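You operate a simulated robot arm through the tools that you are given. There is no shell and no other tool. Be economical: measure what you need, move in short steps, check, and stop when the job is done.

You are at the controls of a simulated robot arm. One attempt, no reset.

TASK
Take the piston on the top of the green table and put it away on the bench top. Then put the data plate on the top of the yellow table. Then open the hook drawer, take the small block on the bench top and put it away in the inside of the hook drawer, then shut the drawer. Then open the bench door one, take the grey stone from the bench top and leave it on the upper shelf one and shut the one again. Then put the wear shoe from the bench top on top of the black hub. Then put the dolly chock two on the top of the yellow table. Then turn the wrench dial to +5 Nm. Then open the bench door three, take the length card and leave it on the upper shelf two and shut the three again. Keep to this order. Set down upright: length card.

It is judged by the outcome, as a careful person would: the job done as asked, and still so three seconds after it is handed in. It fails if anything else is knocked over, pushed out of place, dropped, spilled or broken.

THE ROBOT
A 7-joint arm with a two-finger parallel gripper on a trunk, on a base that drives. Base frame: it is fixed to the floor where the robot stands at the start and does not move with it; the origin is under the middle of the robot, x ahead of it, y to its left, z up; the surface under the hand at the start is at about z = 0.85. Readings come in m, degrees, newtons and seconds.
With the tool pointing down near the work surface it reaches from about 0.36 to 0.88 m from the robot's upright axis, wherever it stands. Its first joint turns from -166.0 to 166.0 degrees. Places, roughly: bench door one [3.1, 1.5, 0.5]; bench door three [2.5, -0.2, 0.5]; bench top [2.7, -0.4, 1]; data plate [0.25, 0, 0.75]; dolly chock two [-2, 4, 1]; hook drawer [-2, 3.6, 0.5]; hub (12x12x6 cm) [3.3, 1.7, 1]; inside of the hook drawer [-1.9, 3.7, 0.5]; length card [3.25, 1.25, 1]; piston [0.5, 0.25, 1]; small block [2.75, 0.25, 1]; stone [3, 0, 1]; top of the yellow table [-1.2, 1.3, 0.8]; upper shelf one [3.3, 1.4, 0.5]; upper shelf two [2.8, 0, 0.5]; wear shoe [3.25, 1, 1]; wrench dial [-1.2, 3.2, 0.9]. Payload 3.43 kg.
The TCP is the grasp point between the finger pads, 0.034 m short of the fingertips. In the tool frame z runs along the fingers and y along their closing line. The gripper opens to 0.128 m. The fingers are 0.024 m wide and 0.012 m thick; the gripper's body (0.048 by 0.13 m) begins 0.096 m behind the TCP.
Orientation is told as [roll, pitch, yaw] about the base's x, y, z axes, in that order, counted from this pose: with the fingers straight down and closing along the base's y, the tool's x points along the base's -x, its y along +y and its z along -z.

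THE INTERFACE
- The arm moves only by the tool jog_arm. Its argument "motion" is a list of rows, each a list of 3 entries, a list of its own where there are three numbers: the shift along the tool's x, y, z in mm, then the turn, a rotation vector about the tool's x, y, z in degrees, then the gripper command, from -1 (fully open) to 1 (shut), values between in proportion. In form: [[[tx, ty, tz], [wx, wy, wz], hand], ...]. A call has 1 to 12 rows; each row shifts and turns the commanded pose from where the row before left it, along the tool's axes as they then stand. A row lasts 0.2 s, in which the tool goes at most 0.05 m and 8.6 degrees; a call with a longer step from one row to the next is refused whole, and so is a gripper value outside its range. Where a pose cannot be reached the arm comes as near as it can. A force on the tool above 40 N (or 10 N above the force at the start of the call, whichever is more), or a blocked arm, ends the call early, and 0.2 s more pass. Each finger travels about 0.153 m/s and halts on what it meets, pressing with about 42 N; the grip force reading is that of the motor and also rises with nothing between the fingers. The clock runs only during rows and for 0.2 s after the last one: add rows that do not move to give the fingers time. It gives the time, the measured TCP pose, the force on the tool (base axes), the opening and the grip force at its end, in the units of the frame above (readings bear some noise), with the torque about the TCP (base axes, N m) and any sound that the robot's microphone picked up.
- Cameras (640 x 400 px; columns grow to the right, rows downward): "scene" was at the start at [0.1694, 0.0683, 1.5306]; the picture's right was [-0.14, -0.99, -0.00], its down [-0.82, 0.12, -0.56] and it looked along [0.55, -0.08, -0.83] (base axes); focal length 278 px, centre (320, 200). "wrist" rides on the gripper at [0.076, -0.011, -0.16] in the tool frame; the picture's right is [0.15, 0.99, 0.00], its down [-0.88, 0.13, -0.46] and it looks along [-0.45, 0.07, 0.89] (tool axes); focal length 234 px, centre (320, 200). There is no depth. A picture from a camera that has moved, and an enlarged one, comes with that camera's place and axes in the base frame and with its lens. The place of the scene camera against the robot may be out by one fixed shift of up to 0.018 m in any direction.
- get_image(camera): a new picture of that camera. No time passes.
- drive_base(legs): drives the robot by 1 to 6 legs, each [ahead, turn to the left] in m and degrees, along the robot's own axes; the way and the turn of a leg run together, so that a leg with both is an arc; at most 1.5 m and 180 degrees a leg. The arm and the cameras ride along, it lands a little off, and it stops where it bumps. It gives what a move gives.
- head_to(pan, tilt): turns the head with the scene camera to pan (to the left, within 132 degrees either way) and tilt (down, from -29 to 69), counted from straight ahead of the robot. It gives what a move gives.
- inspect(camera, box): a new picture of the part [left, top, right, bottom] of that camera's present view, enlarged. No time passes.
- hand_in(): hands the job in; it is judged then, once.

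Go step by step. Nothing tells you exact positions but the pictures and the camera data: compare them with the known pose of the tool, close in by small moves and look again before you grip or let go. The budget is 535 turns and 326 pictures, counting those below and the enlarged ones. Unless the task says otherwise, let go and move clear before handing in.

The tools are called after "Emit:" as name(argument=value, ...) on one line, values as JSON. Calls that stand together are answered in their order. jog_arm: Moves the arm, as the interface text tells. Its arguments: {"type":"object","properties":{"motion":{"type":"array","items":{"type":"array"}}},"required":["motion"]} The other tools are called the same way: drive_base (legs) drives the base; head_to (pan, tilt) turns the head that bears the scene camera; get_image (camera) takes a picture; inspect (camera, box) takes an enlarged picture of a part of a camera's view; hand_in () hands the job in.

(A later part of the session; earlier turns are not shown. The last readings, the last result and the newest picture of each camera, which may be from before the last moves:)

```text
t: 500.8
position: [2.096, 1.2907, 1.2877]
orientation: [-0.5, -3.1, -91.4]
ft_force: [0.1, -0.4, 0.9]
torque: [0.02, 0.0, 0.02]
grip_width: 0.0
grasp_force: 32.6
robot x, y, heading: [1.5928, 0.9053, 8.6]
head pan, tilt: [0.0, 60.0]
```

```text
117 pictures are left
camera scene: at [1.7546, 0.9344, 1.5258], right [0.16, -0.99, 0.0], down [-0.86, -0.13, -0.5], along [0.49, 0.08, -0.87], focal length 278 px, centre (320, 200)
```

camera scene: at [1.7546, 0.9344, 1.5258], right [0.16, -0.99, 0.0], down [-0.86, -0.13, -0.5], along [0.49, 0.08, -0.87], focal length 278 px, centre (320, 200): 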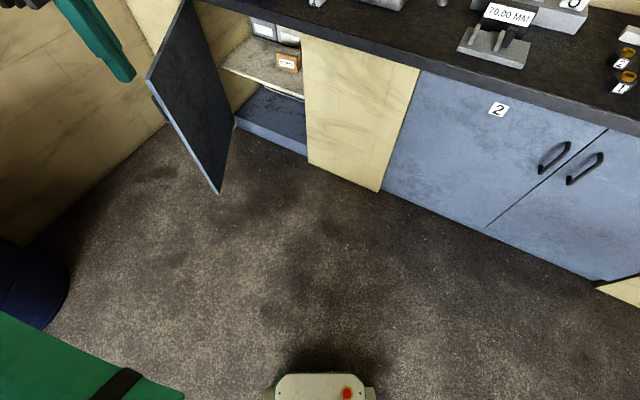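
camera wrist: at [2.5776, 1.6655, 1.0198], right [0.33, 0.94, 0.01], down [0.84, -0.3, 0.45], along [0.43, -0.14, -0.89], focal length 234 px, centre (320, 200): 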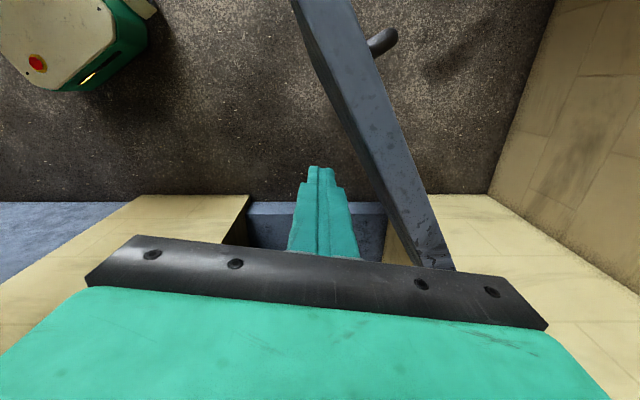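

Emit:
jog_arm(motion=[[[-42, 13, 0], [0, 0, 0], 1], [[-42, 13, 0], [0, 0, 0], 1], [[-42, 13, 0], [0, 0, 0], 1], [[-42, 13, 0], [0, 0, 0], 1], [[-42, 13, 0], [0, 0, 0], 1], [[-42, 13, 0], [0, 0, 0], 1], [[-42, 13, 0], [0, 0, 0], 1], [[-42, 13, 0], [0, 0, 0], 1], [[0, 0, 0], [0, 3, 0], 1]])

Emit:
head_to(pan=0, tilt=40)

Emit:
get_image(camera="scene")

```text
t: 502.8
position: [2.1937, 0.9536, 1.3063]
orientation: [-0.4, -0.2, -91.4]
ft_force: [-0.8, 0.4, -0.9]
torque: [-0.03, -0.01, -0.02]
grip_width: 0.0001
grasp_force: 33.3
robot x, y, heading: [1.592, 0.9045, 8.9]
head pan, tilt: [0.0, 60.0]
```

```text
t: 503.6
position: [2.1925, 0.9529, 1.3055]
orientation: [-0.5, -0.2, -91.4]
ft_force: [1.1, 0.0, -0.6]
torque: [-0.03, 0.0, 0.03]
grip_width: 0.0001
grasp_force: 33.5
robot x, y, heading: [1.5947, 0.9056, 9.0]
head pan, tilt: [0.0, 40.0]
```

```text
116 pictures are left
camera scene: at [1.7727, 0.9372, 1.5525], right [0.16, -0.99, 0.0], down [-0.64, -0.1, -0.77], along [0.76, 0.12, -0.64], focal length 278 px, centre (320, 200)
```

scene: 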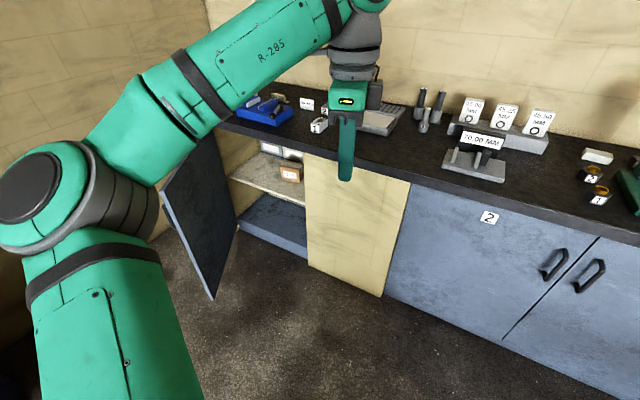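

The arm is now in a healthy raised posture, though still elbow-left. I'll repeat the dip and raise with a rightward motion.

Emit:
jog_arm(motion=[[[0, -12, 0], [-7.5, 0, 0], 1], [[0, -12, 0], [-7.5, 0, 0], 1], [[0, -12, 0], [-7.5, 0, 0], 1], [[0, -12, 0], [-7.5, 0, 0], 1], [[0, -12, 0], [-7.5, 0, 0], 1], [[0, -12, 0], [-7.5, 0, 0], 1], [[0, -32, 28], [0, 0, 0], 1], [[0, -32, 28], [0, 0, 0], 1], [[0, -32, 28], [0, 0, 0], 1], [[0, -32, 28], [0, 0, 0], 1], [[0, -32, 28], [0, 0, 0], 1], [[0, -32, 28], [0, 0, 0], 1]])

Emit:
jog_arm(motion=[[[0, -32, 28], [0, 0, 0], 1], [[0, -32, 28], [0, 0, 0], 1], [[0, -32, 28], [0, 0, 0], 1], [[0, -32, 28], [0, 0, 0], 1], [[0, -32, 28], [0, 0, 0], 1], [[0, -32, 28], [0, 0, 0], 1], [[0, -32, 28], [0, 0, 0], 1], [[0, 0, 0], [0, 0, 0], 1]])

Emit:
head_to(pan=0, tilt=60)

Emit:
get_image(camera="scene")

```text
t: 506.2
position: [2.1388, 0.9609, 1.0353]
orientation: [44.6, 0.0, -91.3]
ft_force: [0.4, -0.1, -0.4]
torque: [0.02, -0.02, 0.0]
grip_width: 0.0004
grasp_force: 32.8
out of reach, approached as far as the arm can: row 9, 10, 11
robot x, y, heading: [1.5947, 0.9076, 9.0]
head pan, tilt: [0.0, 40.0]
```

```text
t: 508.0
position: [2.1149, 0.9597, 0.7391]
orientation: [44.5, 0.0, -91.4]
ft_force: [-0.1, 0.0, 0.8]
torque: [0.01, 0.02, 0.01]
grip_width: 0.0
grasp_force: 32.9
robot x, y, heading: [1.5929, 0.9056, 8.9]
head pan, tilt: [0.0, 40.0]
```

```text
t: 508.8
position: [2.1146, 0.9603, 0.74]
orientation: [44.5, -0.2, -91.3]
ft_force: [0.4, 0.3, 0.7]
torque: [0.01, -0.02, -0.01]
grip_width: 0.0001
grasp_force: 33.0
robot x, y, heading: [1.5917, 0.9044, 8.9]
head pan, tilt: [0.0, 60.0]
```

```text
115 pictures are left
camera scene: at [1.7546, 0.9344, 1.5259], right [0.16, -0.99, 0.0], down [-0.85, -0.13, -0.5], along [0.49, 0.08, -0.87], focal length 278 px, centre (320, 200)
```

scene: 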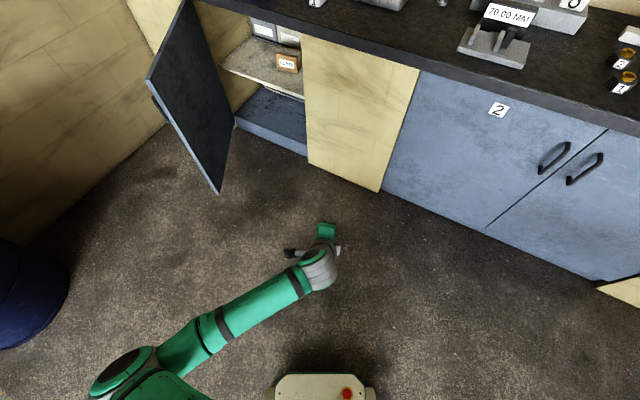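

Emit:
jog_arm(motion=[[[40, -5, -5], [0, 0, 0], 1], [[40, -5, -5], [0, 0, 0], 1], [[40, -5, -5], [0, 0, 0], 1], [[40, -5, -5], [0, 0, 0], 1], [[40, 0, 0], [0, 0, 0], 1], [[40, 0, 0], [0, 0, 0], 1], [[0, 0, 0], [0, 0, 0], 1]])

Emit:
get_image(camera="scene")

```text
t: 510.4
position: [2.0912, 1.1985, 0.7393]
orientation: [44.5, -0.2, -91.4]
ft_force: [0.7, 1.1, -0.2]
torque: [0.0, 0.03, 0.04]
grip_width: 0.0
grasp_force: 33.6
robot x, y, heading: [1.5935, 0.9017, 9.0]
head pan, tilt: [0.0, 60.0]
```

```text
114 pictures are left
camera scene: at [1.7545, 0.9344, 1.5258], right [0.16, -0.99, 0.0], down [-0.86, -0.13, -0.5], along [0.49, 0.08, -0.87], focal length 278 px, centre (320, 200)
```

scene: 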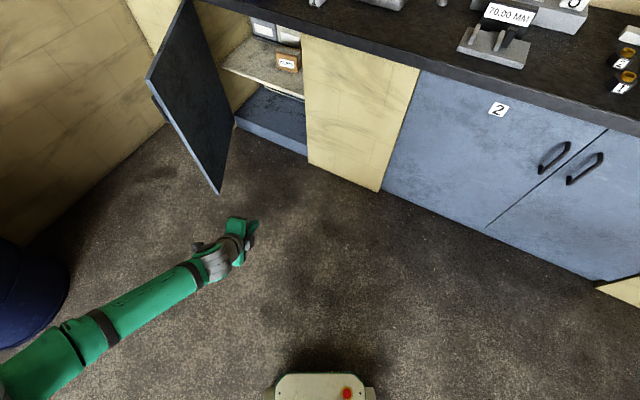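

Dipping keeps the elbow left. I'll level the tool, then tilt it to point left, so that the forearm has to come round from the right.

Emit:
jog_arm(motion=[[[-30, 0, -20], [7.5, 0, 0], 1], [[-30, 0, -20], [7.5, 0, 0], 1], [[-30, 0, -20], [7.5, 0, 0], 1], [[-30, 0, -20], [7.5, 0, 0], 1], [[-30, 0, -20], [7.5, 0, 0], 1], [[-30, 0, -20], [7, 0, 0], 1], [[0, 0, 0], [0, 8, 0], 1], [[0, 0, 0], [0, 8, 0], 1], [[0, 0, 0], [0, 8, 0], 1], [[0, 0, 0], [0, 8, 0], 1], [[0, 0, 0], [0, 8, 0], 1], [[0, 0, 0], [0, 8, 0], 1]])

Emit:
jog_arm(motion=[[[0, 0, 0], [0, 8, 0], 1], [[0, 0, 0], [0, 8, 0], 1], [[0, 0, 0], [0, 8, 0], 1], [[0, 0, 0], [0, 8, 0], 1], [[0, 0, 0], [0, 8, 0], 1], [[0, 0, 0], [0, 0, 0], 1]])

Emit:
get_image(camera="scene")

```text
t: 513.0
position: [2.037, 1.022, 0.8449]
orientation: [0.1, 48.0, -91.3]
ft_force: [0.3, 0.7, -0.1]
torque: [0.01, 0.01, 0.03]
grip_width: 0.0
grasp_force: 33.0
robot x, y, heading: [1.5948, 0.9049, 8.9]
head pan, tilt: [0.0, 60.0]
```

```text
t: 514.4
position: [2.0394, 1.0163, 0.8473]
orientation: [-0.1, 79.1, -91.0]
ft_force: [-0.4, -0.4, 0.3]
torque: [-0.02, -0.02, -0.04]
grip_width: 0.0
grasp_force: 33.4
out of reach, approached as far as the arm can: row 4, 5
robot x, y, heading: [1.5921, 0.9052, 9.1]
head pan, tilt: [0.0, 60.0]
```

```text
113 pictures are left
camera scene: at [1.7546, 0.9342, 1.5258], right [0.16, -0.99, 0.0], down [-0.86, -0.13, -0.5], along [0.49, 0.08, -0.87], focal length 278 px, centre (320, 200)
```

scene: 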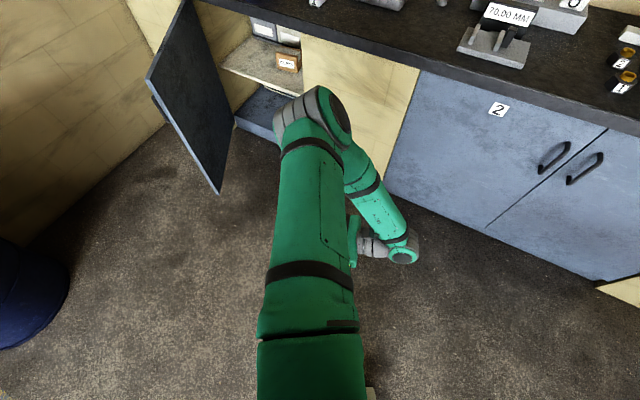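

Emit:
jog_arm(motion=[[[0, 0, 35], [0, 0, 0], 1], [[0, 0, 35], [0, 0, 0], 1], [[0, 0, 35], [0, 0, 0], 1], [[0, 0, 35], [0, 0, 0], 1], [[0, 0, 20], [0, -8, 0], 1], [[0, 0, 15], [0, -8, 0], 1], [[0, 0, 10], [0, -8, 0], 1], [[0, 0, 0], [0, -8, 0], 1], [[0, 0, -10], [0, -8, 0], 1], [[0, 0, -20], [0, -8, 0], 1], [[0, 0, -30], [0, -8, 0], 1], [[0, 0, -30], [0, -8, 0], 1]])

Emit:
get_image(camera="scene")

```text
t: 517.0
position: [2.083, 1.1335, 0.9024]
orientation: [-0.1, 15.0, -91.2]
ft_force: [0.0, -0.3, 0.3]
torque: [0.02, 0.03, 0.01]
grip_width: 0.0001
grasp_force: 33.4
out of reach, approached as far as the arm can: row 1, 2, 3, 4
robot x, y, heading: [1.5901, 0.904, 9.2]
head pan, tilt: [0.0, 60.0]
```

```text
112 pictures are left
camera scene: at [1.7547, 0.9342, 1.5258], right [0.16, -0.99, 0.0], down [-0.86, -0.13, -0.5], along [0.49, 0.08, -0.87], focal length 278 px, centre (320, 200)
```

scene: 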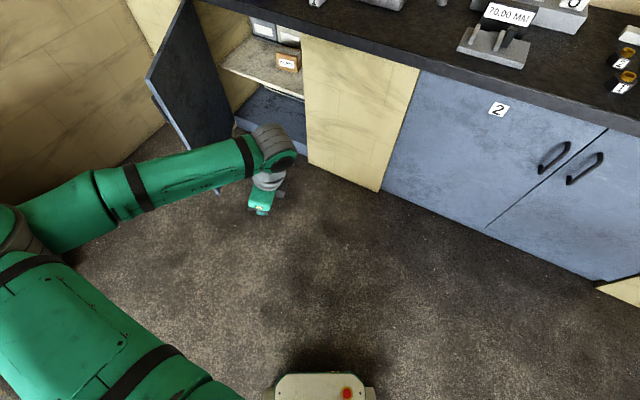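

Emit:
jog_arm(motion=[[[0, -5, 5], [0, 8, 0], 1], [[0, -5, 5], [0, 8, 0], 1], [[0, -5, 0], [0, 8, 0], 1], [[0, -5, 0], [0, 8, 0], 1], [[0, 0, -10], [0, 8, 0], 1], [[0, 0, -15], [0, 8, 0], 1], [[0, 0, -20], [0, 8, 0], 1], [[0, 0, -20], [0, 6, 0], 1], [[0, 0, -20], [0, 0, 0], 1], [[0, 0, -20], [0, 0, 0], 1], [[0, 0, 0], [0, 0, 0], 1]])

Emit:
jog_arm(motion=[[[0, 0, 0], [-7.8, 0, 1.5], 1], [[0, 0, 0], [-7.8, 0, 1.5], 1], [[0, 0, 0], [-7.8, 0, 1.5], 1], [[0, 0, 0], [-7.8, 0, 1.5], 1], [[0, 0, 0], [-7.8, 0, 1.5], 1], [[0, 0, 0], [-7.8, 0, 1.5], 1], [[0, 0, 0], [-7.8, 0, 1.5], 1], [[0, 0, 0], [-7.8, 0, 1.5], 1], [[0, 0, 0], [-7.8, 0, 1.5], 1], [[0, 0, 0], [0, 0, 0], 1]])

Emit:
get_image(camera="scene")

```text
t: 519.4
position: [2.0605, 1.042, 0.9326]
orientation: [-0.1, 77.1, -91.0]
ft_force: [-1.0, -1.3, -0.2]
torque: [0.03, -0.05, 0.02]
grip_width: 0.0001
grasp_force: 32.8
robot x, y, heading: [1.5933, 0.9004, 9.1]
head pan, tilt: [0.0, 60.0]
```

```text
t: 521.6
position: [2.1377, 1.0262, 0.993]
orientation: [9.4, 78.3, -153.5]
ft_force: [0.5, 0.5, 0.0]
torque: [-0.02, -0.03, 0.0]
grip_width: 0.0
grasp_force: 33.3
out of reach, approached as far as the arm can: row 3, 4, 5, 6, 7
robot x, y, heading: [1.5917, 0.9023, 8.9]
head pan, tilt: [0.0, 60.0]
```

```text
111 pictures are left
camera scene: at [1.7546, 0.9343, 1.5258], right [0.16, -0.99, 0.0], down [-0.86, -0.13, -0.5], along [0.49, 0.08, -0.87], focal length 278 px, centre (320, 200)
```

scene: 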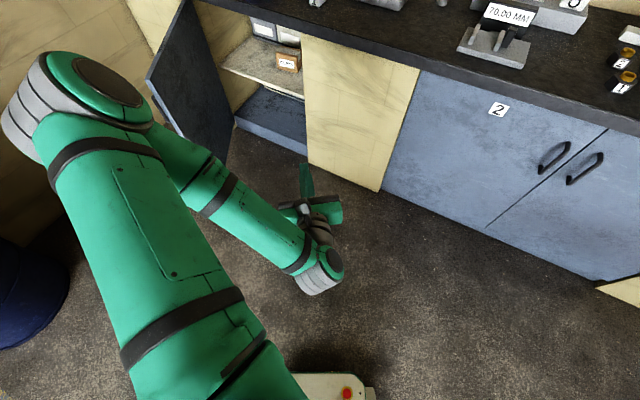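

Flipping isn't working, so I'll use the elbow-left posture: reach the stone from the left with the tool tilted to the right behind the press. First I restore a tool-down posture.

Emit:
jog_arm(motion=[[[0, 0, 0], [7.8, 0, -1.5], 1], [[0, 0, 0], [7.8, 0, -1.5], 1], [[0, 0, 0], [7.8, 0, -1.5], 1], [[0, 0, 0], [7.8, 0, -1.5], 1], [[0, 0, 0], [7.8, 0, -1.5], 1], [[0, 0, 0], [7.8, 0, -1.5], 1], [[0, 0, 0], [7.8, 0, -1.5], 1], [[0, 0, 0], [7.8, 0, -1.5], 1], [[0, 0, 0], [0, -8, 0], 1], [[0, 0, 0], [0, -8, 0], 1], [[0, 0, 0], [0, -8, 0], 1], [[0, 0, 0], [0, -8, 0], 1]])

Emit:
jog_arm(motion=[[[0, 0, 0], [0, -8, 0], 1], [[0, 0, 0], [0, -8, 0], 1], [[0, 0, 0], [0, -8, 0], 1], [[0, 0, 0], [0, -8, 0], 1], [[0, 0, 0], [0, -8, 0], 1], [[0, 0, -40], [0, -5, 0], 1], [[0, 0, -40], [0, 0, 0], 1], [[0, 0, -40], [0, 0, 0], 1], [[0, 0, -40], [0, 0, 0], 1], [[0, 0, -40], [0, 0, 0], 1], [[0, 0, -40], [0, 0, 0], 1], [[0, 0, 0], [0, 0, 0], 0]])

```text
t: 524.2
position: [2.1379, 1.0267, 0.9923]
orientation: [0.3, 44.9, -99.0]
ft_force: [0.8, 0.8, -0.4]
torque: [-0.01, 0.0, 0.0]
grip_width: 0.0
grasp_force: 33.5
out of reach, approached as far as the arm can: row 2
robot x, y, heading: [1.5955, 0.9087, 9.2]
head pan, tilt: [0.0, 60.0]
```

```text
t: 526.8
position: [2.1595, 1.0108, 1.2275]
orientation: [0.2, 0.1, -99.0]
ft_force: [0.7, -0.3, -0.6]
torque: [0.01, 0.0, 0.04]
grip_width: 0.0642
grasp_force: 0.1
out of reach, approached as far as the arm can: row 6, 7, 8
robot x, y, heading: [1.597, 0.905, 9.1]
head pan, tilt: [0.0, 60.0]
```

Emit:
drive_base(legs=[[0, -49], [0.6, 0], [0, 15]])

Emit:
head_to(pan=-10, tilt=35)

Emit:
get_image(camera="scene")

```text
t: 533.7
position: [2.5755, 0.2878, 1.2261]
orientation: [0.3, 0.0, -133.3]
ft_force: [-0.5, -0.3, -0.5]
torque: [-0.02, -0.01, 0.01]
grip_width: 0.0639
grasp_force: 0.1
robot x, y, heading: [2.0498, 0.5198, -25.3]
head pan, tilt: [0.0, 60.0]
```

```text
t: 534.6
position: [2.5766, 0.2877, 1.2268]
orientation: [0.3, 0.1, -133.4]
ft_force: [0.3, 0.4, 0.8]
torque: [-0.02, -0.01, 0.0]
grip_width: 0.0642
grasp_force: 0.0
robot x, y, heading: [2.0481, 0.517, -25.1]
head pan, tilt: [-10.0, 35.0]
```

```text
110 pictures are left
camera scene: at [2.2075, 0.4259, 1.56], right [-0.57, -0.82, 0.0], down [-0.47, 0.33, -0.82], along [0.67, -0.47, -0.57], focal length 278 px, centre (320, 200)
```

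scene: 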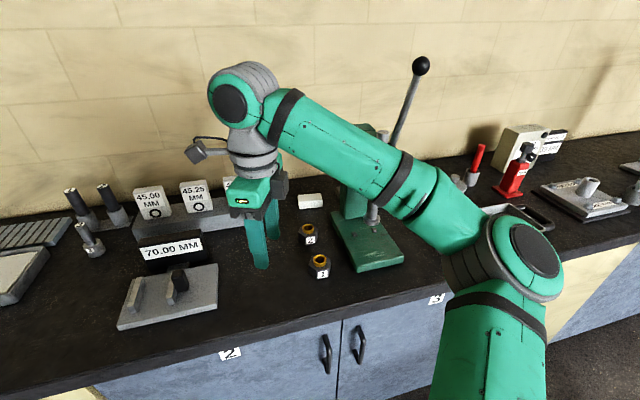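

The restore actually brought the elbow over to the right. Now I'll go round to the right-front of the press for the grey stone.

Emit:
drive_base(legs=[[-0.35, 0], [0, -44], [0.87, 0], [0, 45]])

Emit:
head_to(pan=15, tilt=35)

Emit:
get_image(camera="scene")

Emit:
get_image(camera="wrist")

```text
t: 545.6
position: [2.5713, -0.3598, 1.2259]
orientation: [0.3, 0.1, -132.4]
ft_force: [1.0, 0.6, -0.6]
torque: [0.04, -0.01, 0.02]
grip_width: 0.0639
grasp_force: 0.2
robot x, y, heading: [2.0414, -0.1374, -24.1]
head pan, tilt: [-10.0, 35.0]
```

```text
t: 546.5
position: [2.5716, -0.3579, 1.2266]
orientation: [0.3, 0.1, -132.4]
ft_force: [-0.1, 0.1, -0.7]
torque: [-0.02, 0.0, -0.01]
grip_width: 0.0639
grasp_force: 0.0
robot x, y, heading: [2.0426, -0.1424, -23.9]
head pan, tilt: [15.0, 35.0]
```

```text
109 pictures are left
camera scene: at [2.2153, -0.1907, 1.5601], right [-0.16, -0.99, 0.0], down [-0.57, 0.09, -0.82], along [0.81, -0.13, -0.57], focal length 278 px, centre (320, 200)
```

scene: 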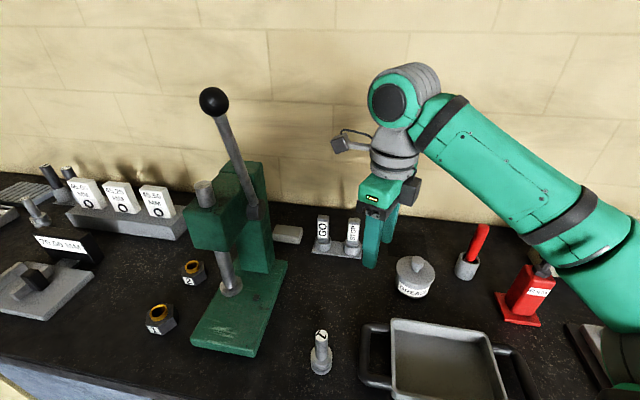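

```text
108 pictures are left
camera wrist: at [2.6136, -0.2943, 1.3865], right [0.83, -0.56, 0.0], down [-0.5, -0.74, 0.45], along [-0.25, -0.38, -0.89], focal length 234 px, centre (320, 200)
```

wrist: 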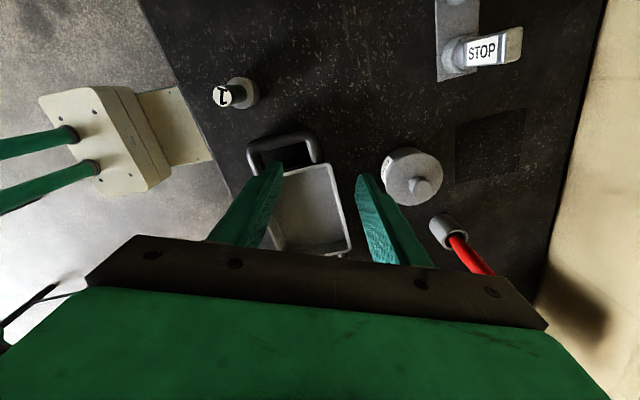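

Emit:
jog_arm(motion=[[[0, 0, 0], [0, 0, -8], 0], [[0, 0, 0], [0, 0, -8], 0], [[0, 0, 0], [0, 0, -7], 0], [[31.5, 32, 0], [0, 0, 0], 0], [[31.5, 32, 0], [0, 0, 0], 0], [[31.5, 32, 0], [0, 0, 0], 0], [[31.5, 32, 0], [0, 0, 0], 0], [[31.5, 32, 0], [0, 0, 0], 0], [[31.5, 32, 0], [0, 0, 0], 0], [[10, 30, 0], [0, 0, 0], 0], [[0, 0, 0], [0, 0, 0], 0]])

Emit:
get_image(camera="scene")

Emit:
get_image(camera="wrist")

```text
t: 548.9
position: [2.8488, -0.2435, 1.2278]
orientation: [0.2, 0.0, -109.3]
ft_force: [0.0, 0.2, -0.4]
torque: [0.01, 0.04, -0.01]
grip_width: 0.0642
grasp_force: 0.0
robot x, y, heading: [2.036, -0.1361, -24.2]
head pan, tilt: [15.0, 35.0]
```

```text
107 pictures are left
camera scene: at [2.2154, -0.1906, 1.5601], right [-0.16, -0.99, 0.0], down [-0.57, 0.09, -0.82], along [0.81, -0.13, -0.57], focal length 278 px, centre (320, 200)
```

scene: 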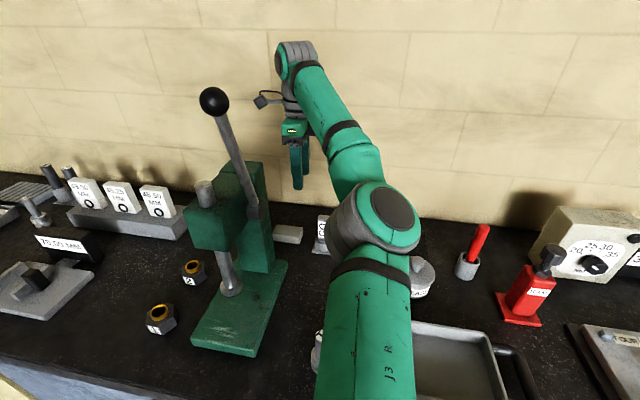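

```text
106 pictures are left
camera wrist: at [2.8616, -0.1682, 1.3883], right [0.98, -0.19, 0.01], down [-0.17, -0.87, 0.46], along [-0.08, -0.45, -0.89], focal length 234 px, centre (320, 200)
```

wrist: 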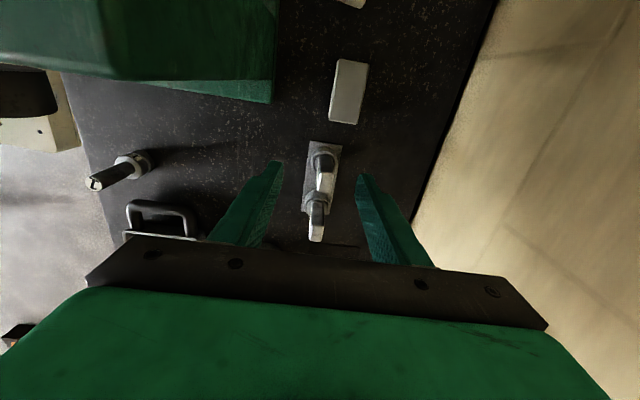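

The wrist view shows the grey stone clear of the press: centre about (2.905, -0.197), lying along the wall. I'll move over it and descend.

Emit:
jog_arm(motion=[[[30, 19, 0], [0, 0, 0], -0.4], [[29, 19, 0], [0, 0, 0], -0.4], [[0, 0, 0], [0, 0, 0], -0.4], [[0, 0, 40], [0, 0, 0], -0.4], [[0, 0, 40], [0, 0, 0], -0.4], [[0, 0, 40], [0, 0, 0], -0.4], [[0, 0, 0], [0, 0, 0], -0.4]])

Emit:
get_image(camera="wrist")

Emit:
get_image(camera="scene")

```text
t: 550.5
position: [2.8832, -0.2122, 1.1094]
orientation: [0.3, 0.1, -109.4]
ft_force: [0.5, 0.0, -0.2]
torque: [0.0, -0.02, 0.03]
grip_width: 0.0895
grasp_force: 0.0
out of reach, approached as far as the arm can: row 2
robot x, y, heading: [2.0412, -0.134, -24.1]
head pan, tilt: [15.0, 35.0]
```

```text
105 pictures are left
camera wrist: at [2.8962, -0.1367, 1.2692], right [0.98, -0.19, 0.01], down [-0.17, -0.87, 0.46], along [-0.08, -0.45, -0.89], focal length 234 px, centre (320, 200)
```

wrist: 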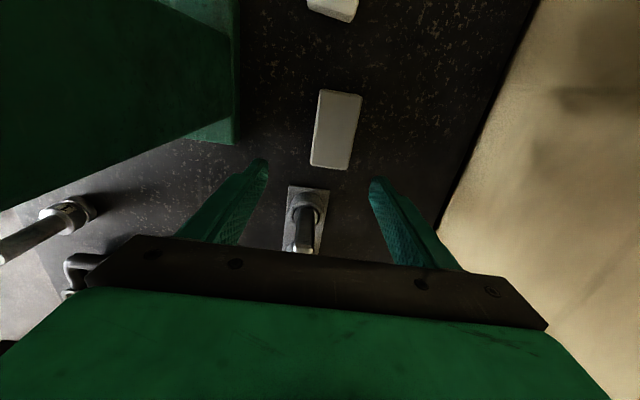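

```text
104 pictures are left
camera scene: at [2.2153, -0.1906, 1.5601], right [-0.16, -0.99, 0.0], down [-0.57, 0.09, -0.82], along [0.81, -0.13, -0.57], focal length 278 px, centre (320, 200)
```

scene: 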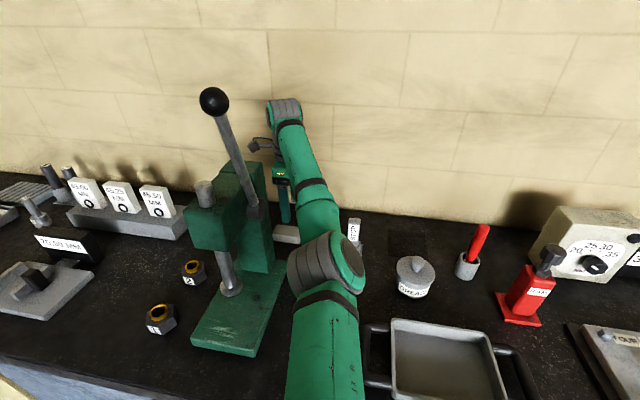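

Emit:
drive_base(legs=[[0.05, 0]])

Emit:
get_image(camera="wrist")

```text
t: 551.4
position: [2.9294, -0.2328, 1.1103]
orientation: [0.2, 0.1, -109.3]
ft_force: [-0.8, 0.0, -0.4]
torque: [-0.01, -0.01, -0.01]
grip_width: 0.0897
grasp_force: 0.1
robot x, y, heading: [2.0863, -0.1541, -24.1]
head pan, tilt: [15.0, 35.0]
```

```text
103 pictures are left
camera wrist: at [2.9431, -0.157, 1.2693], right [0.98, -0.19, 0.0], down [-0.17, -0.87, 0.46], along [-0.08, -0.45, -0.89], focal length 234 px, centre (320, 200)
```

wrist: 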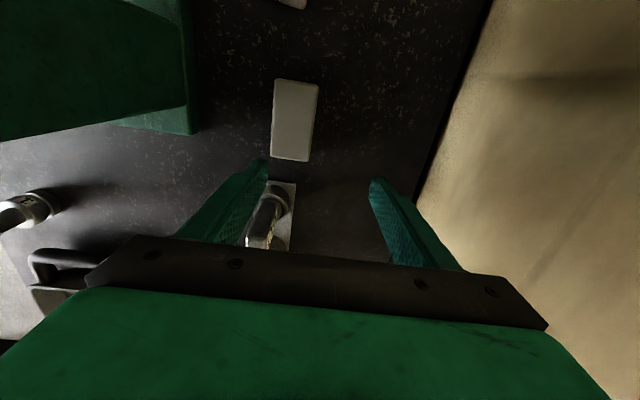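

Emit:
jog_arm(motion=[[[25, -34, 0], [0, 0, 0], -0.4], [[0, 0, 0], [0, 0, 0], -0.4], [[0, 0, 30], [0, 0, 0], -0.4], [[0, 0, 30], [0, 0, 0], -0.4], [[0, 0, 20], [0, 0, 0], -0.4], [[0, 0, 0], [0, 0, 0], -0.4]])

Emit:
get_image(camera="wrist")

Emit:
get_image(camera="scene")

```text
t: 552.8
position: [2.9068, -0.1986, 1.0286]
orientation: [0.2, -0.1, -109.3]
ft_force: [-0.1, -0.1, 0.6]
torque: [0.0, -0.02, -0.01]
grip_width: 0.0896
grasp_force: 0.1
robot x, y, heading: [2.088, -0.1579, -23.9]
head pan, tilt: [15.0, 35.0]
```

```text
102 pictures are left
camera wrist: at [2.9203, -0.1233, 1.1883], right [0.98, -0.19, 0.0], down [-0.17, -0.87, 0.46], along [-0.08, -0.45, -0.89], focal length 234 px, centre (320, 200)
```

wrist: 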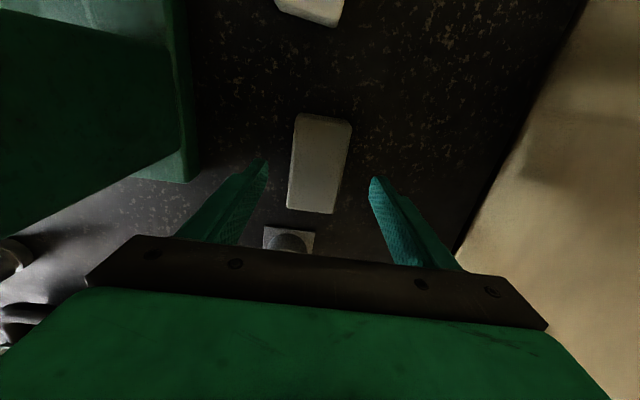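

```text
101 pictures are left
camera scene: at [2.2622, -0.2114, 1.5601], right [-0.16, -0.99, 0.0], down [-0.57, 0.09, -0.82], along [0.81, -0.13, -0.57], focal length 278 px, centre (320, 200)
```

scene: 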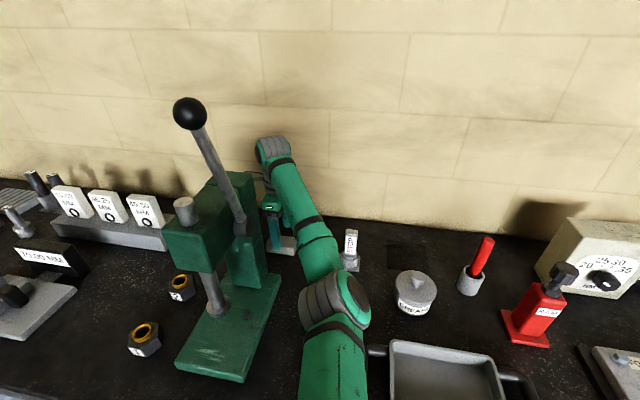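

Emit:
jog_arm(motion=[[[0, 0, 20], [0, 0, 0], -0.4], [[0, 0, 15], [0, 0, 0], -0.4], [[0, 0, 4], [0, 0, 0], -0.4], [[0, 0, 0], [0, 0, 0], 0], [[0, 0, 0], [0, 0, 0], 0.3], [[0, 0, 0], [0, 0, 0], 0.6], [[0, 0, 0], [0, 0, 0], 0.8], [[0, 0, 0], [0, 0, 0], 1]])

Emit:
get_image(camera="wrist")

```text
t: 554.6
position: [2.9075, -0.2003, 0.9897]
orientation: [0.2, 0.0, -109.3]
ft_force: [-0.3, 0.0, -0.6]
torque: [-0.05, 0.0, 0.01]
grip_width: 0.0494
grasp_force: 41.9
robot x, y, heading: [2.0883, -0.1594, -24.0]
head pan, tilt: [15.0, 35.0]
```

```text
100 pictures are left
camera wrist: at [2.9203, -0.1233, 1.15], right [0.98, -0.19, 0.0], down [-0.17, -0.87, 0.46], along [-0.08, -0.45, -0.89], focal length 234 px, centre (320, 200)
```

wrist: 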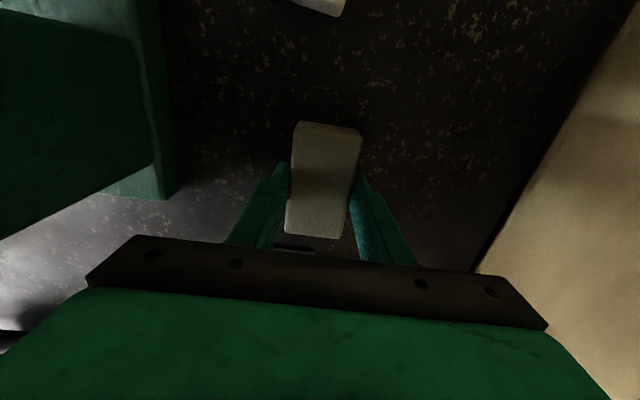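

Stone gripped (49 mm wide). Lifting straight up, then backing off.

Emit:
jog_arm(motion=[[[0, 0, -15], [0, 0, 0], 1], [[0, 0, -30], [0, 0, 0], 1], [[0, 0, -40], [0, 0, 0], 1], [[0, 0, -45], [0, 0, 0], 1], [[0, 0, -45], [0, 0, 0], 1], [[0, 0, -45], [0, 0, 0], 1], [[0, 0, -30], [0, 0, 0], 1], [[0, 0, 0], [0, 0, 0], 1]])

Emit:
get_image(camera="scene")

```text
t: 556.4
position: [2.9061, -0.1985, 1.2408]
orientation: [0.3, 0.0, -109.3]
ft_force: [-0.5, -0.3, -1.5]
torque: [-0.02, 0.0, 0.01]
grip_width: 0.0494
grasp_force: 42.5
robot x, y, heading: [2.0868, -0.1578, -24.0]
head pan, tilt: [15.0, 35.0]
```

```text
99 pictures are left
camera scene: at [2.2623, -0.2114, 1.5601], right [-0.16, -0.99, 0.0], down [-0.57, 0.09, -0.82], along [0.81, -0.13, -0.57], focal length 278 px, centre (320, 200)
```

scene: 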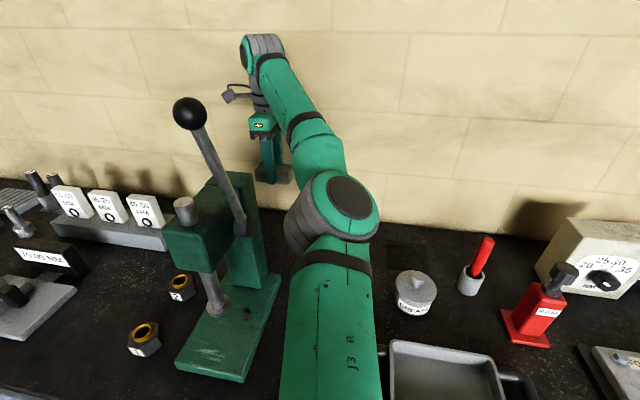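

Emit:
jog_arm(motion=[[[-40, 0, 0], [0, 0, 0], 1], [[-40, 0, 0], [0, 0, 0], 1], [[-40, 0, 0], [0, 0, 0], 1], [[-40, 0, 0], [0, 0, 0], 1], [[-10, -40, 0], [0, 0, 0], 1], [[-10, -40, 0], [0, 0, 0], 1], [[0, -40, 0], [0, 0, 0], 1], [[0, -40, 0], [0, 0, 0], 1], [[0, -40, 0], [0, 0, 0], 1], [[0, -40, 0], [0, 0, 0], 1], [[0, 0, 0], [0, 0, 0], 1]])

Emit:
drive_base(legs=[[-0.6, 0], [0, 70], [0.75, 0], [0, -50]])

Emit:
head_to(pan=25, tilt=40)

Emit:
get_image(camera="scene")

```text
t: 558.8
position: [2.6197, -0.2886, 1.2409]
orientation: [0.3, 0.1, -109.4]
ft_force: [-0.5, -0.2, -1.6]
torque: [-0.03, 0.01, 0.03]
grip_width: 0.0493
grasp_force: 42.4
robot x, y, heading: [2.087, -0.1602, -24.0]
head pan, tilt: [15.0, 35.0]
```

```text
t: 571.8
position: [2.6104, 0.6786, 1.2398]
orientation: [0.3, 0.1, -90.1]
ft_force: [-0.2, 0.2, -1.1]
torque: [-0.02, -0.03, -0.03]
grip_width: 0.0493
grasp_force: 41.8
robot x, y, heading: [2.062, 0.6258, -5.1]
head pan, tilt: [15.0, 35.0]
```

```text
t: 572.6
position: [2.6099, 0.6778, 1.24]
orientation: [0.3, 0.0, -90.2]
ft_force: [-0.4, -0.8, -0.8]
torque: [0.0, 0.0, -0.01]
grip_width: 0.0492
grasp_force: 42.2
robot x, y, heading: [2.0635, 0.6299, -4.9]
head pan, tilt: [25.0, 40.0]
```

```text
98 pictures are left
camera scene: at [2.2404, 0.6496, 1.5526], right [0.34, -0.94, 0.0], down [-0.6, -0.22, -0.77], along [0.72, 0.26, -0.64], focal length 278 px, centre (320, 200)
```

scene: 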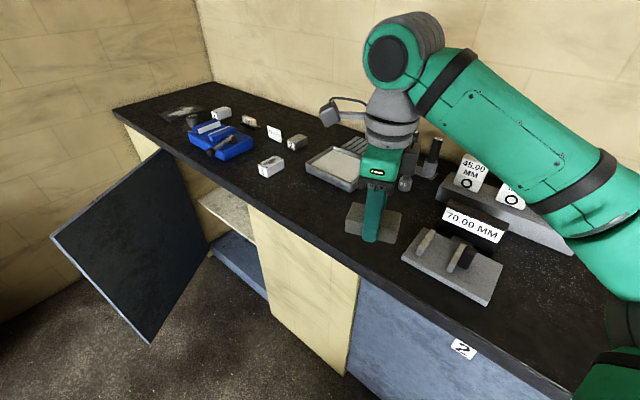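

Emit:
drive_base(legs=[[-0.1, 0], [0, 80], [0.62, 0], [0, -78]])

Emit:
head_to(pan=20, tilt=45)

Emit:
get_image(camera="scene")

```text
t: 584.4
position: [2.68, 1.3003, 1.2409]
orientation: [0.3, 0.1, -88.8]
ft_force: [0.3, 0.2, -0.3]
torque: [-0.02, 0.02, -0.04]
grip_width: 0.0492
grasp_force: 42.0
robot x, y, heading: [2.1366, 1.2314, -3.7]
head pan, tilt: [25.0, 40.0]
```

```text
t: 585.1
position: [2.6786, 1.2984, 1.2404]
orientation: [0.3, 0.1, -88.8]
ft_force: [-0.2, 0.9, -1.2]
torque: [-0.02, 0.0, 0.02]
grip_width: 0.0494
grasp_force: 41.9
robot x, y, heading: [2.1382, 1.2382, -3.7]
head pan, tilt: [20.0, 45.0]
```

```text
97 pictures are left
camera scene: at [2.3102, 1.254, 1.5453], right [0.28, -0.96, 0.0], down [-0.68, -0.2, -0.71], along [0.68, 0.2, -0.71], focal length 278 px, centre (320, 200)
```

scene: 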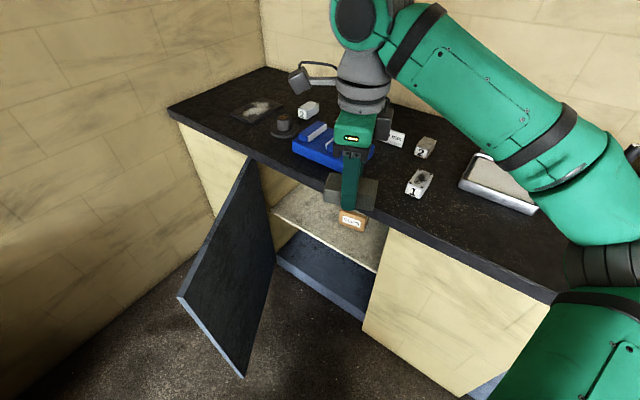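

The upper shelf is at about z 0.65 under the counter, so the stone needs to go in with a horizontal tool. I'll set it down at a free place by the bench's front edge, long side pointing in, and regrip it horizontally.

Emit:
jog_arm(motion=[[[0, 0, 0], [0, 0, -7.7], 1], [[0, 0, 0], [0, 0, -7.7], 1], [[0, 0, 0], [0, 0, -7.7], 1], [[0, 0, 0], [0, 0, -7.7], 1], [[0, 0, 0], [0, 0, -7.7], 1], [[0, 0, 0], [0, 0, -7.7], 1], [[0, 0, 0], [0, 0, -7.7], 1], [[0, 0, 0], [0, 0, -7.7], 1], [[0, 0, 0], [0, 0, -7.9], 1], [[0, 0, 0], [0, 0, 0], 1]])

Emit:
jog_arm(motion=[[[-28, -29, 0], [0, 0, 0], 1], [[-28, -29, 0], [0, 0, 0], 1], [[-28, -29, 0], [0, 0, 0], 1], [[-28, -29, 0], [0, 0, 0], 1], [[-28, -29, 0], [0, 0, 0], 1], [[-28, -29, 0], [0, 0, 0], 1], [[-28, -29, 0], [0, 0, 0], 1], [[-28, -29, 0], [0, 0, 0], 1], [[-26, -30, 0], [0, 0, 0], 1], [[0, 0, 40], [0, 0, 0], 1], [[0, 0, 40], [0, 0, 0], 1], [[0, 0, 0], [0, 0, 0], 1]])

Emit:
get_image(camera="wrist")

Emit:
get_image(camera="scene")

```text
t: 587.3
position: [2.6807, 1.299, 1.2398]
orientation: [0.1, -0.3, -19.2]
ft_force: [0.6, -0.5, -2.0]
torque: [0.02, 0.04, -0.02]
grip_width: 0.0491
grasp_force: 42.1
robot x, y, heading: [2.1335, 1.239, -3.6]
head pan, tilt: [20.0, 45.0]
```

```text
t: 589.9
position: [2.8306, 0.9683, 1.1605]
orientation: [0.1, -0.3, -19.3]
ft_force: [0.2, 0.6, -2.3]
torque: [0.03, 0.0, -0.02]
grip_width: 0.0491
grasp_force: 41.9
robot x, y, heading: [2.1356, 1.2331, -3.9]
head pan, tilt: [20.0, 45.0]
```

```text
96 pictures are left
camera wrist: at [2.7545, 0.9838, 1.3213], right [0.19, 0.98, 0.0], down [0.87, -0.17, 0.46], along [0.45, -0.09, -0.89], focal length 234 px, centre (320, 200)
```

wrist: 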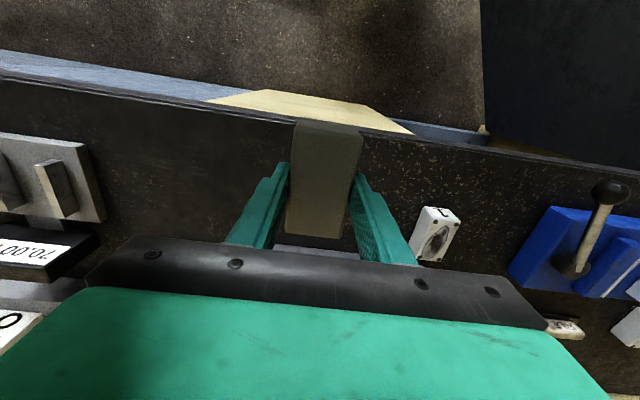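

```text
95 pictures are left
camera scene: at [2.3102, 1.2539, 1.5453], right [0.28, -0.96, 0.0], down [-0.68, -0.2, -0.71], along [0.68, 0.2, -0.71], focal length 278 px, centre (320, 200)
```

scene: 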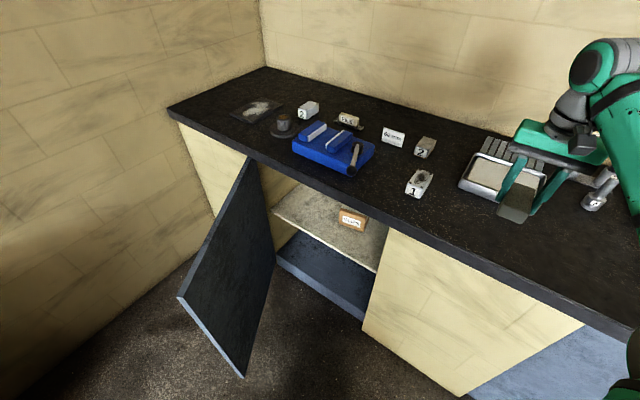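

Emit:
jog_arm(motion=[[[-25, 0, 0], [0, 0, 0], 1], [[-25, 0, 0], [0, 0, 0], 1], [[0, 0, 40], [0, 0, 0], 1], [[0, 0, 40], [0, 0, 0], 1], [[0, 0, 40], [0, 0, 0], 1], [[0, 0, 25], [0, 0, 0], 1], [[0, 0, 10], [0, 0, 0], 1], [[0, 0, 5], [0, 0, 0], 1], [[0, 0, 5], [0, 0, 0], 1], [[0, 0, 5], [0, 0, 0], 1], [[0, 0, 5], [0, 0, 0], 1]])

```text
t: 592.3
position: [2.8788, 0.9529, 0.9865]
orientation: [0.1, -0.3, -19.3]
ft_force: [-2.2, 1.4, 9.1]
torque: [0.08, 0.55, -0.02]
grip_width: 0.0491
grasp_force: 42.2
robot x, y, heading: [2.1331, 1.2343, -3.9]
head pan, tilt: [20.0, 45.0]
```

Emit:
jog_arm(motion=[[[0, 0, -1], [0, 0, 0], 0.1], [[0, 0, 0], [0, 0, 0], -0.1], [[0, 0, 0], [0, 0, 0], -0.2], [[0, 0, -30], [0, 0, 0], -0.2], [[0, 0, -40], [0, 0, 0], -0.2], [[0, 0, -40], [0, 0, 0], -0.2], [[0, 0, 0], [0, 0, 0], -0.2]])

Emit:
get_image(camera="wrist")

```text
t: 593.9
position: [2.876, 0.9525, 1.0965]
orientation: [0.1, -0.3, -19.2]
ft_force: [-0.1, -0.8, 0.0]
torque: [0.01, 0.01, 0.02]
grip_width: 0.0768
grasp_force: 0.0
robot x, y, heading: [2.1365, 1.234, -3.7]
head pan, tilt: [20.0, 45.0]
```

```text
94 pictures are left
camera wrist: at [2.8003, 0.9669, 1.257], right [0.19, 0.98, 0.0], down [0.87, -0.17, 0.46], along [0.45, -0.09, -0.89], focal length 234 px, centre (320, 200)
```

wrist: 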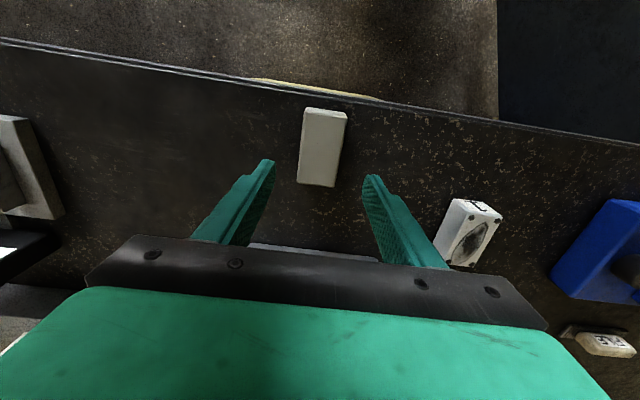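

The stone lies flat near the edge. I'll retreat and pitch the tool to horizontal for the regrip.

Emit:
jog_arm(motion=[[[40, 0, -20], [0, 0, 0], -0.2], [[40, 0, 0], [0, 0, 0], -0.2], [[40, 0, 0], [0, 0, 0], -0.2], [[40, 0, 0], [0, 0, 0], -0.2], [[20, 0, 0], [0, -7.5, 0], -0.2], [[0, 0, 0], [0, -7.5, 0], -0.2], [[0, 0, 0], [0, -7.5, 0], -0.2], [[0, 0, 0], [0, -7.5, 0], -0.2], [[0, 0, 0], [0, -7.5, 0], -0.2], [[0, 0, 0], [0, -7.5, 0], -0.2], [[0, 0, 0], [0, -7.5, 0], -0.2], [[0, 0, 0], [0, -7.5, 0], -0.2]])

Emit:
jog_arm(motion=[[[0, 0, 0], [0, -7.5, 0], -0.2], [[0, 0, 0], [0, -7.5, 0], -0.2], [[0, 0, 0], [0, -7.5, 0], -0.2], [[0, 0, 0], [0, -7.5, 0], -0.2], [[0, 0, 0], [0, 0, 0], -0.2]])

Emit:
get_image(camera="scene")

Emit:
get_image(camera="wrist")

```text
t: 596.5
position: [2.7071, 1.0123, 1.1164]
orientation: [0.2, -60.4, -19.3]
ft_force: [-0.3, -0.7, 0.2]
torque: [0.0, 0.02, 0.04]
grip_width: 0.0767
grasp_force: 0.0
robot x, y, heading: [2.1354, 1.2407, -3.5]
head pan, tilt: [20.0, 45.0]
```

```text
t: 597.7
position: [2.7067, 1.0118, 1.1176]
orientation: [178.5, -89.7, 162.4]
ft_force: [0.3, 0.1, 0.0]
torque: [0.02, -0.03, 0.03]
grip_width: 0.0766
grasp_force: 0.0
robot x, y, heading: [2.1334, 1.2326, -4.0]
head pan, tilt: [20.0, 45.0]
```

```text
93 pictures are left
camera scene: at [2.3101, 1.254, 1.5453], right [0.28, -0.96, 0.0], down [-0.68, -0.2, -0.71], along [0.68, 0.2, -0.71], focal length 278 px, centre (320, 200)
```

scene: 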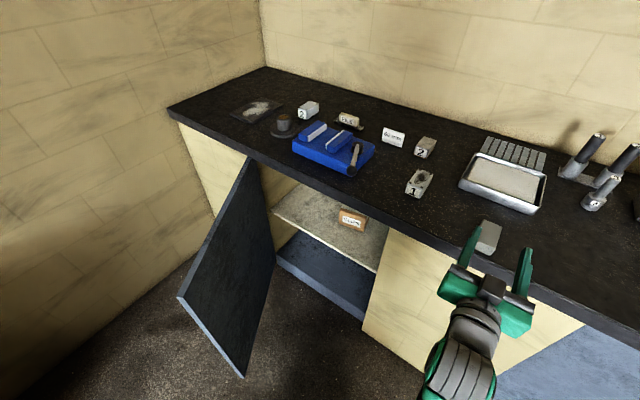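

```text
92 pictures are left
camera wrist: at [2.5528, 1.0539, 1.0403], right [0.33, 0.93, -0.15], down [-0.39, 0.28, 0.88], along [0.86, -0.23, 0.46], focal length 234 px, centre (320, 200)
```

wrist: 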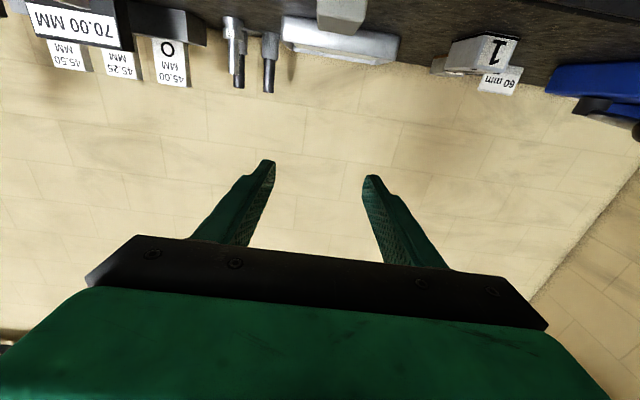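

Emit:
jog_arm(motion=[[[40, 0, 0], [0, 0, 0], -0.2], [[40, 0, 0], [0, 0, 0], -0.2], [[40, 0, 0], [0, 0, 0], -0.2], [[28, 0, 0], [0, 0, 0], -0.2], [[0, 0, 0], [0, 0, 0], -0.2]])

Emit:
get_image(camera="wrist")

Emit:
inspect(camera="scene", box=[400, 180, 600, 340])

```text
t: 598.9
position: [2.7087, 1.0123, 0.9684]
orientation: [164.1, -89.7, 176.5]
ft_force: [0.0, 0.8, 0.4]
torque: [0.03, -0.01, 0.01]
grip_width: 0.0766
grasp_force: 0.0
robot x, y, heading: [2.1377, 1.2321, -3.5]
head pan, tilt: [20.0, 45.0]
```

```text
91 pictures are left
camera wrist: at [2.5538, 1.0543, 0.892], right [0.33, 0.93, -0.15], down [-0.39, 0.27, 0.88], along [0.86, -0.23, 0.45], focal length 234 px, centre (320, 200)
```

wrist: 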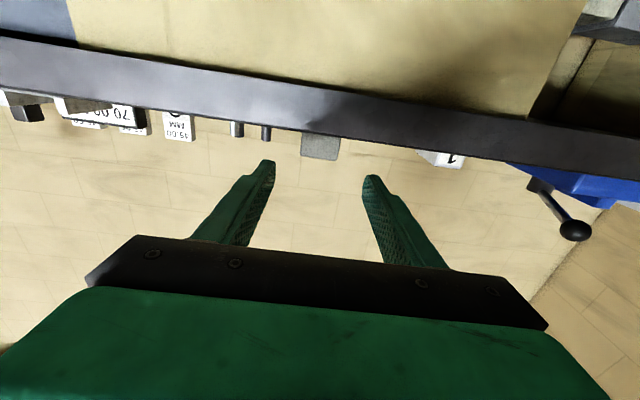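

```text
2.50 times, centred on (500, 260) of scene
camera zoom: at [2.3101, 1.254, 1.5453], right [0.28, -0.96, 0.0], down [-0.68, -0.2, -0.71], along [0.68, 0.2, -0.71], focal length 695 px, centre (-130, 50)
```

zoom: 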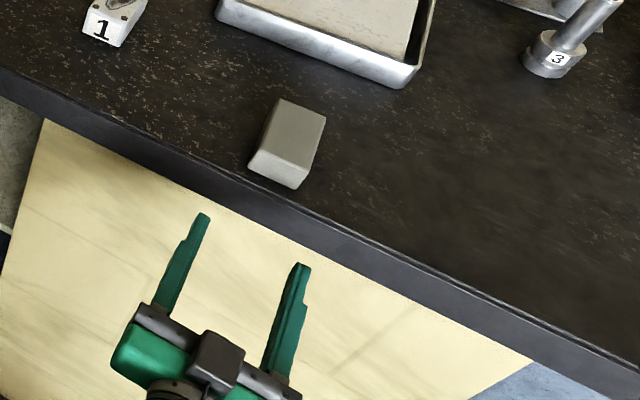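

Emit:
jog_arm(motion=[[[0, 0, 30], [0, 0, 0], -0.2], [[0, 0, 30], [0, 0, 0], -0.2], [[0, 0, 30], [0, 0, 0], -0.2], [[0, 0, 25], [0, 0, 0], -0.2], [[0, 0, 25], [0, 0, 0], -0.2], [[0, 0, 24], [0, 0, 0], -0.2], [[0, 0, 0], [0, 0, 0], -0.2]])

Emit:
inspect(camera="scene", box=[400, 180, 600, 340])

```text
t: 600.5
position: [2.8623, 0.9568, 0.9695]
orientation: [163.3, -89.7, 177.4]
ft_force: [0.0, -0.2, 0.8]
torque: [-0.03, 0.03, 0.01]
grip_width: 0.077
grasp_force: 0.1
robot x, y, heading: [2.1345, 1.2382, -4.0]
head pan, tilt: [20.0, 45.0]
```

```text
2.50 times, centred on (500, 260) of scene
camera zoom: at [2.3102, 1.254, 1.5453], right [0.28, -0.96, 0.0], down [-0.68, -0.2, -0.71], along [0.68, 0.2, -0.71], focal length 695 px, centre (-130, 50)
```

zoom: 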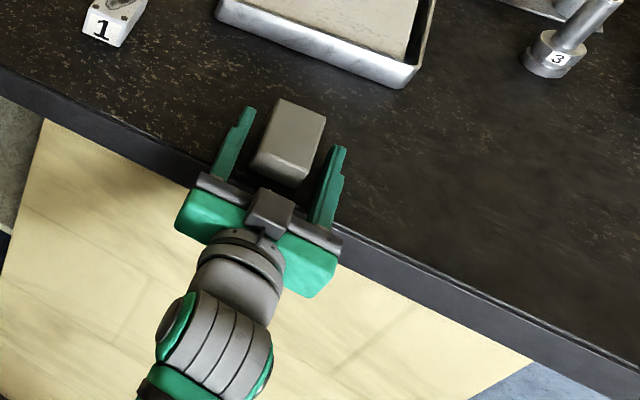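

Well placed on both sides of the stone. Closing and lifting a little.

Emit:
jog_arm(motion=[[[0, 0, 0], [0, 0, 0], 0.1], [[0, 0, 0], [0, 0, 0], 0.3], [[0, 0, 0], [0, 0, 0], 0.6], [[0, 0, 0], [0, 0, 0], 1], [[0, 0, 0], [0, 0, 0], 1], [[-15, 0, 0], [0, 0, 0], 1], [[-25, 0, 0], [0, 0, 0], 1], [[-20, 0, -30], [0, 0, 0], 1], [[0, 0, -40], [0, 0, 0], 1], [[0, 0, -40], [0, 0, 0], 1], [[0, 0, -40], [0, 0, 0], 1], [[0, 0, 0], [0, 0, 0], 1]])

Emit:
get_image(camera="scene")

```text
t: 603.1
position: [2.7201, 1.0072, 1.0283]
orientation: [166.0, -89.6, 174.7]
ft_force: [-0.5, 0.5, -1.5]
torque: [0.01, 0.01, -0.04]
grip_width: 0.0496
grasp_force: 41.7
robot x, y, heading: [2.1386, 1.2347, -3.2]
head pan, tilt: [20.0, 45.0]
```

```text
88 pictures are left
camera scene: at [2.3101, 1.254, 1.5453], right [0.28, -0.96, 0.0], down [-0.68, -0.2, -0.71], along [0.68, 0.2, -0.71], focal length 278 px, centre (320, 200)
```

scene: 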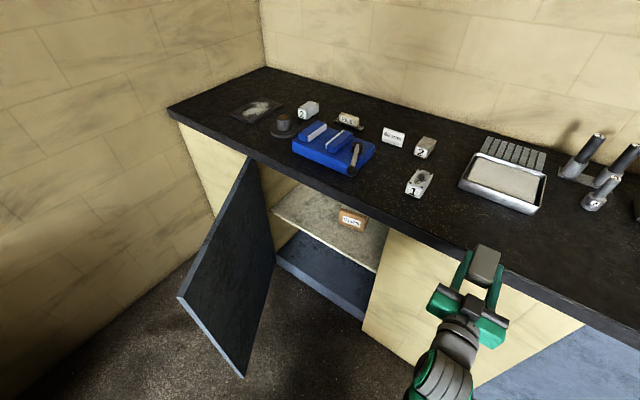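

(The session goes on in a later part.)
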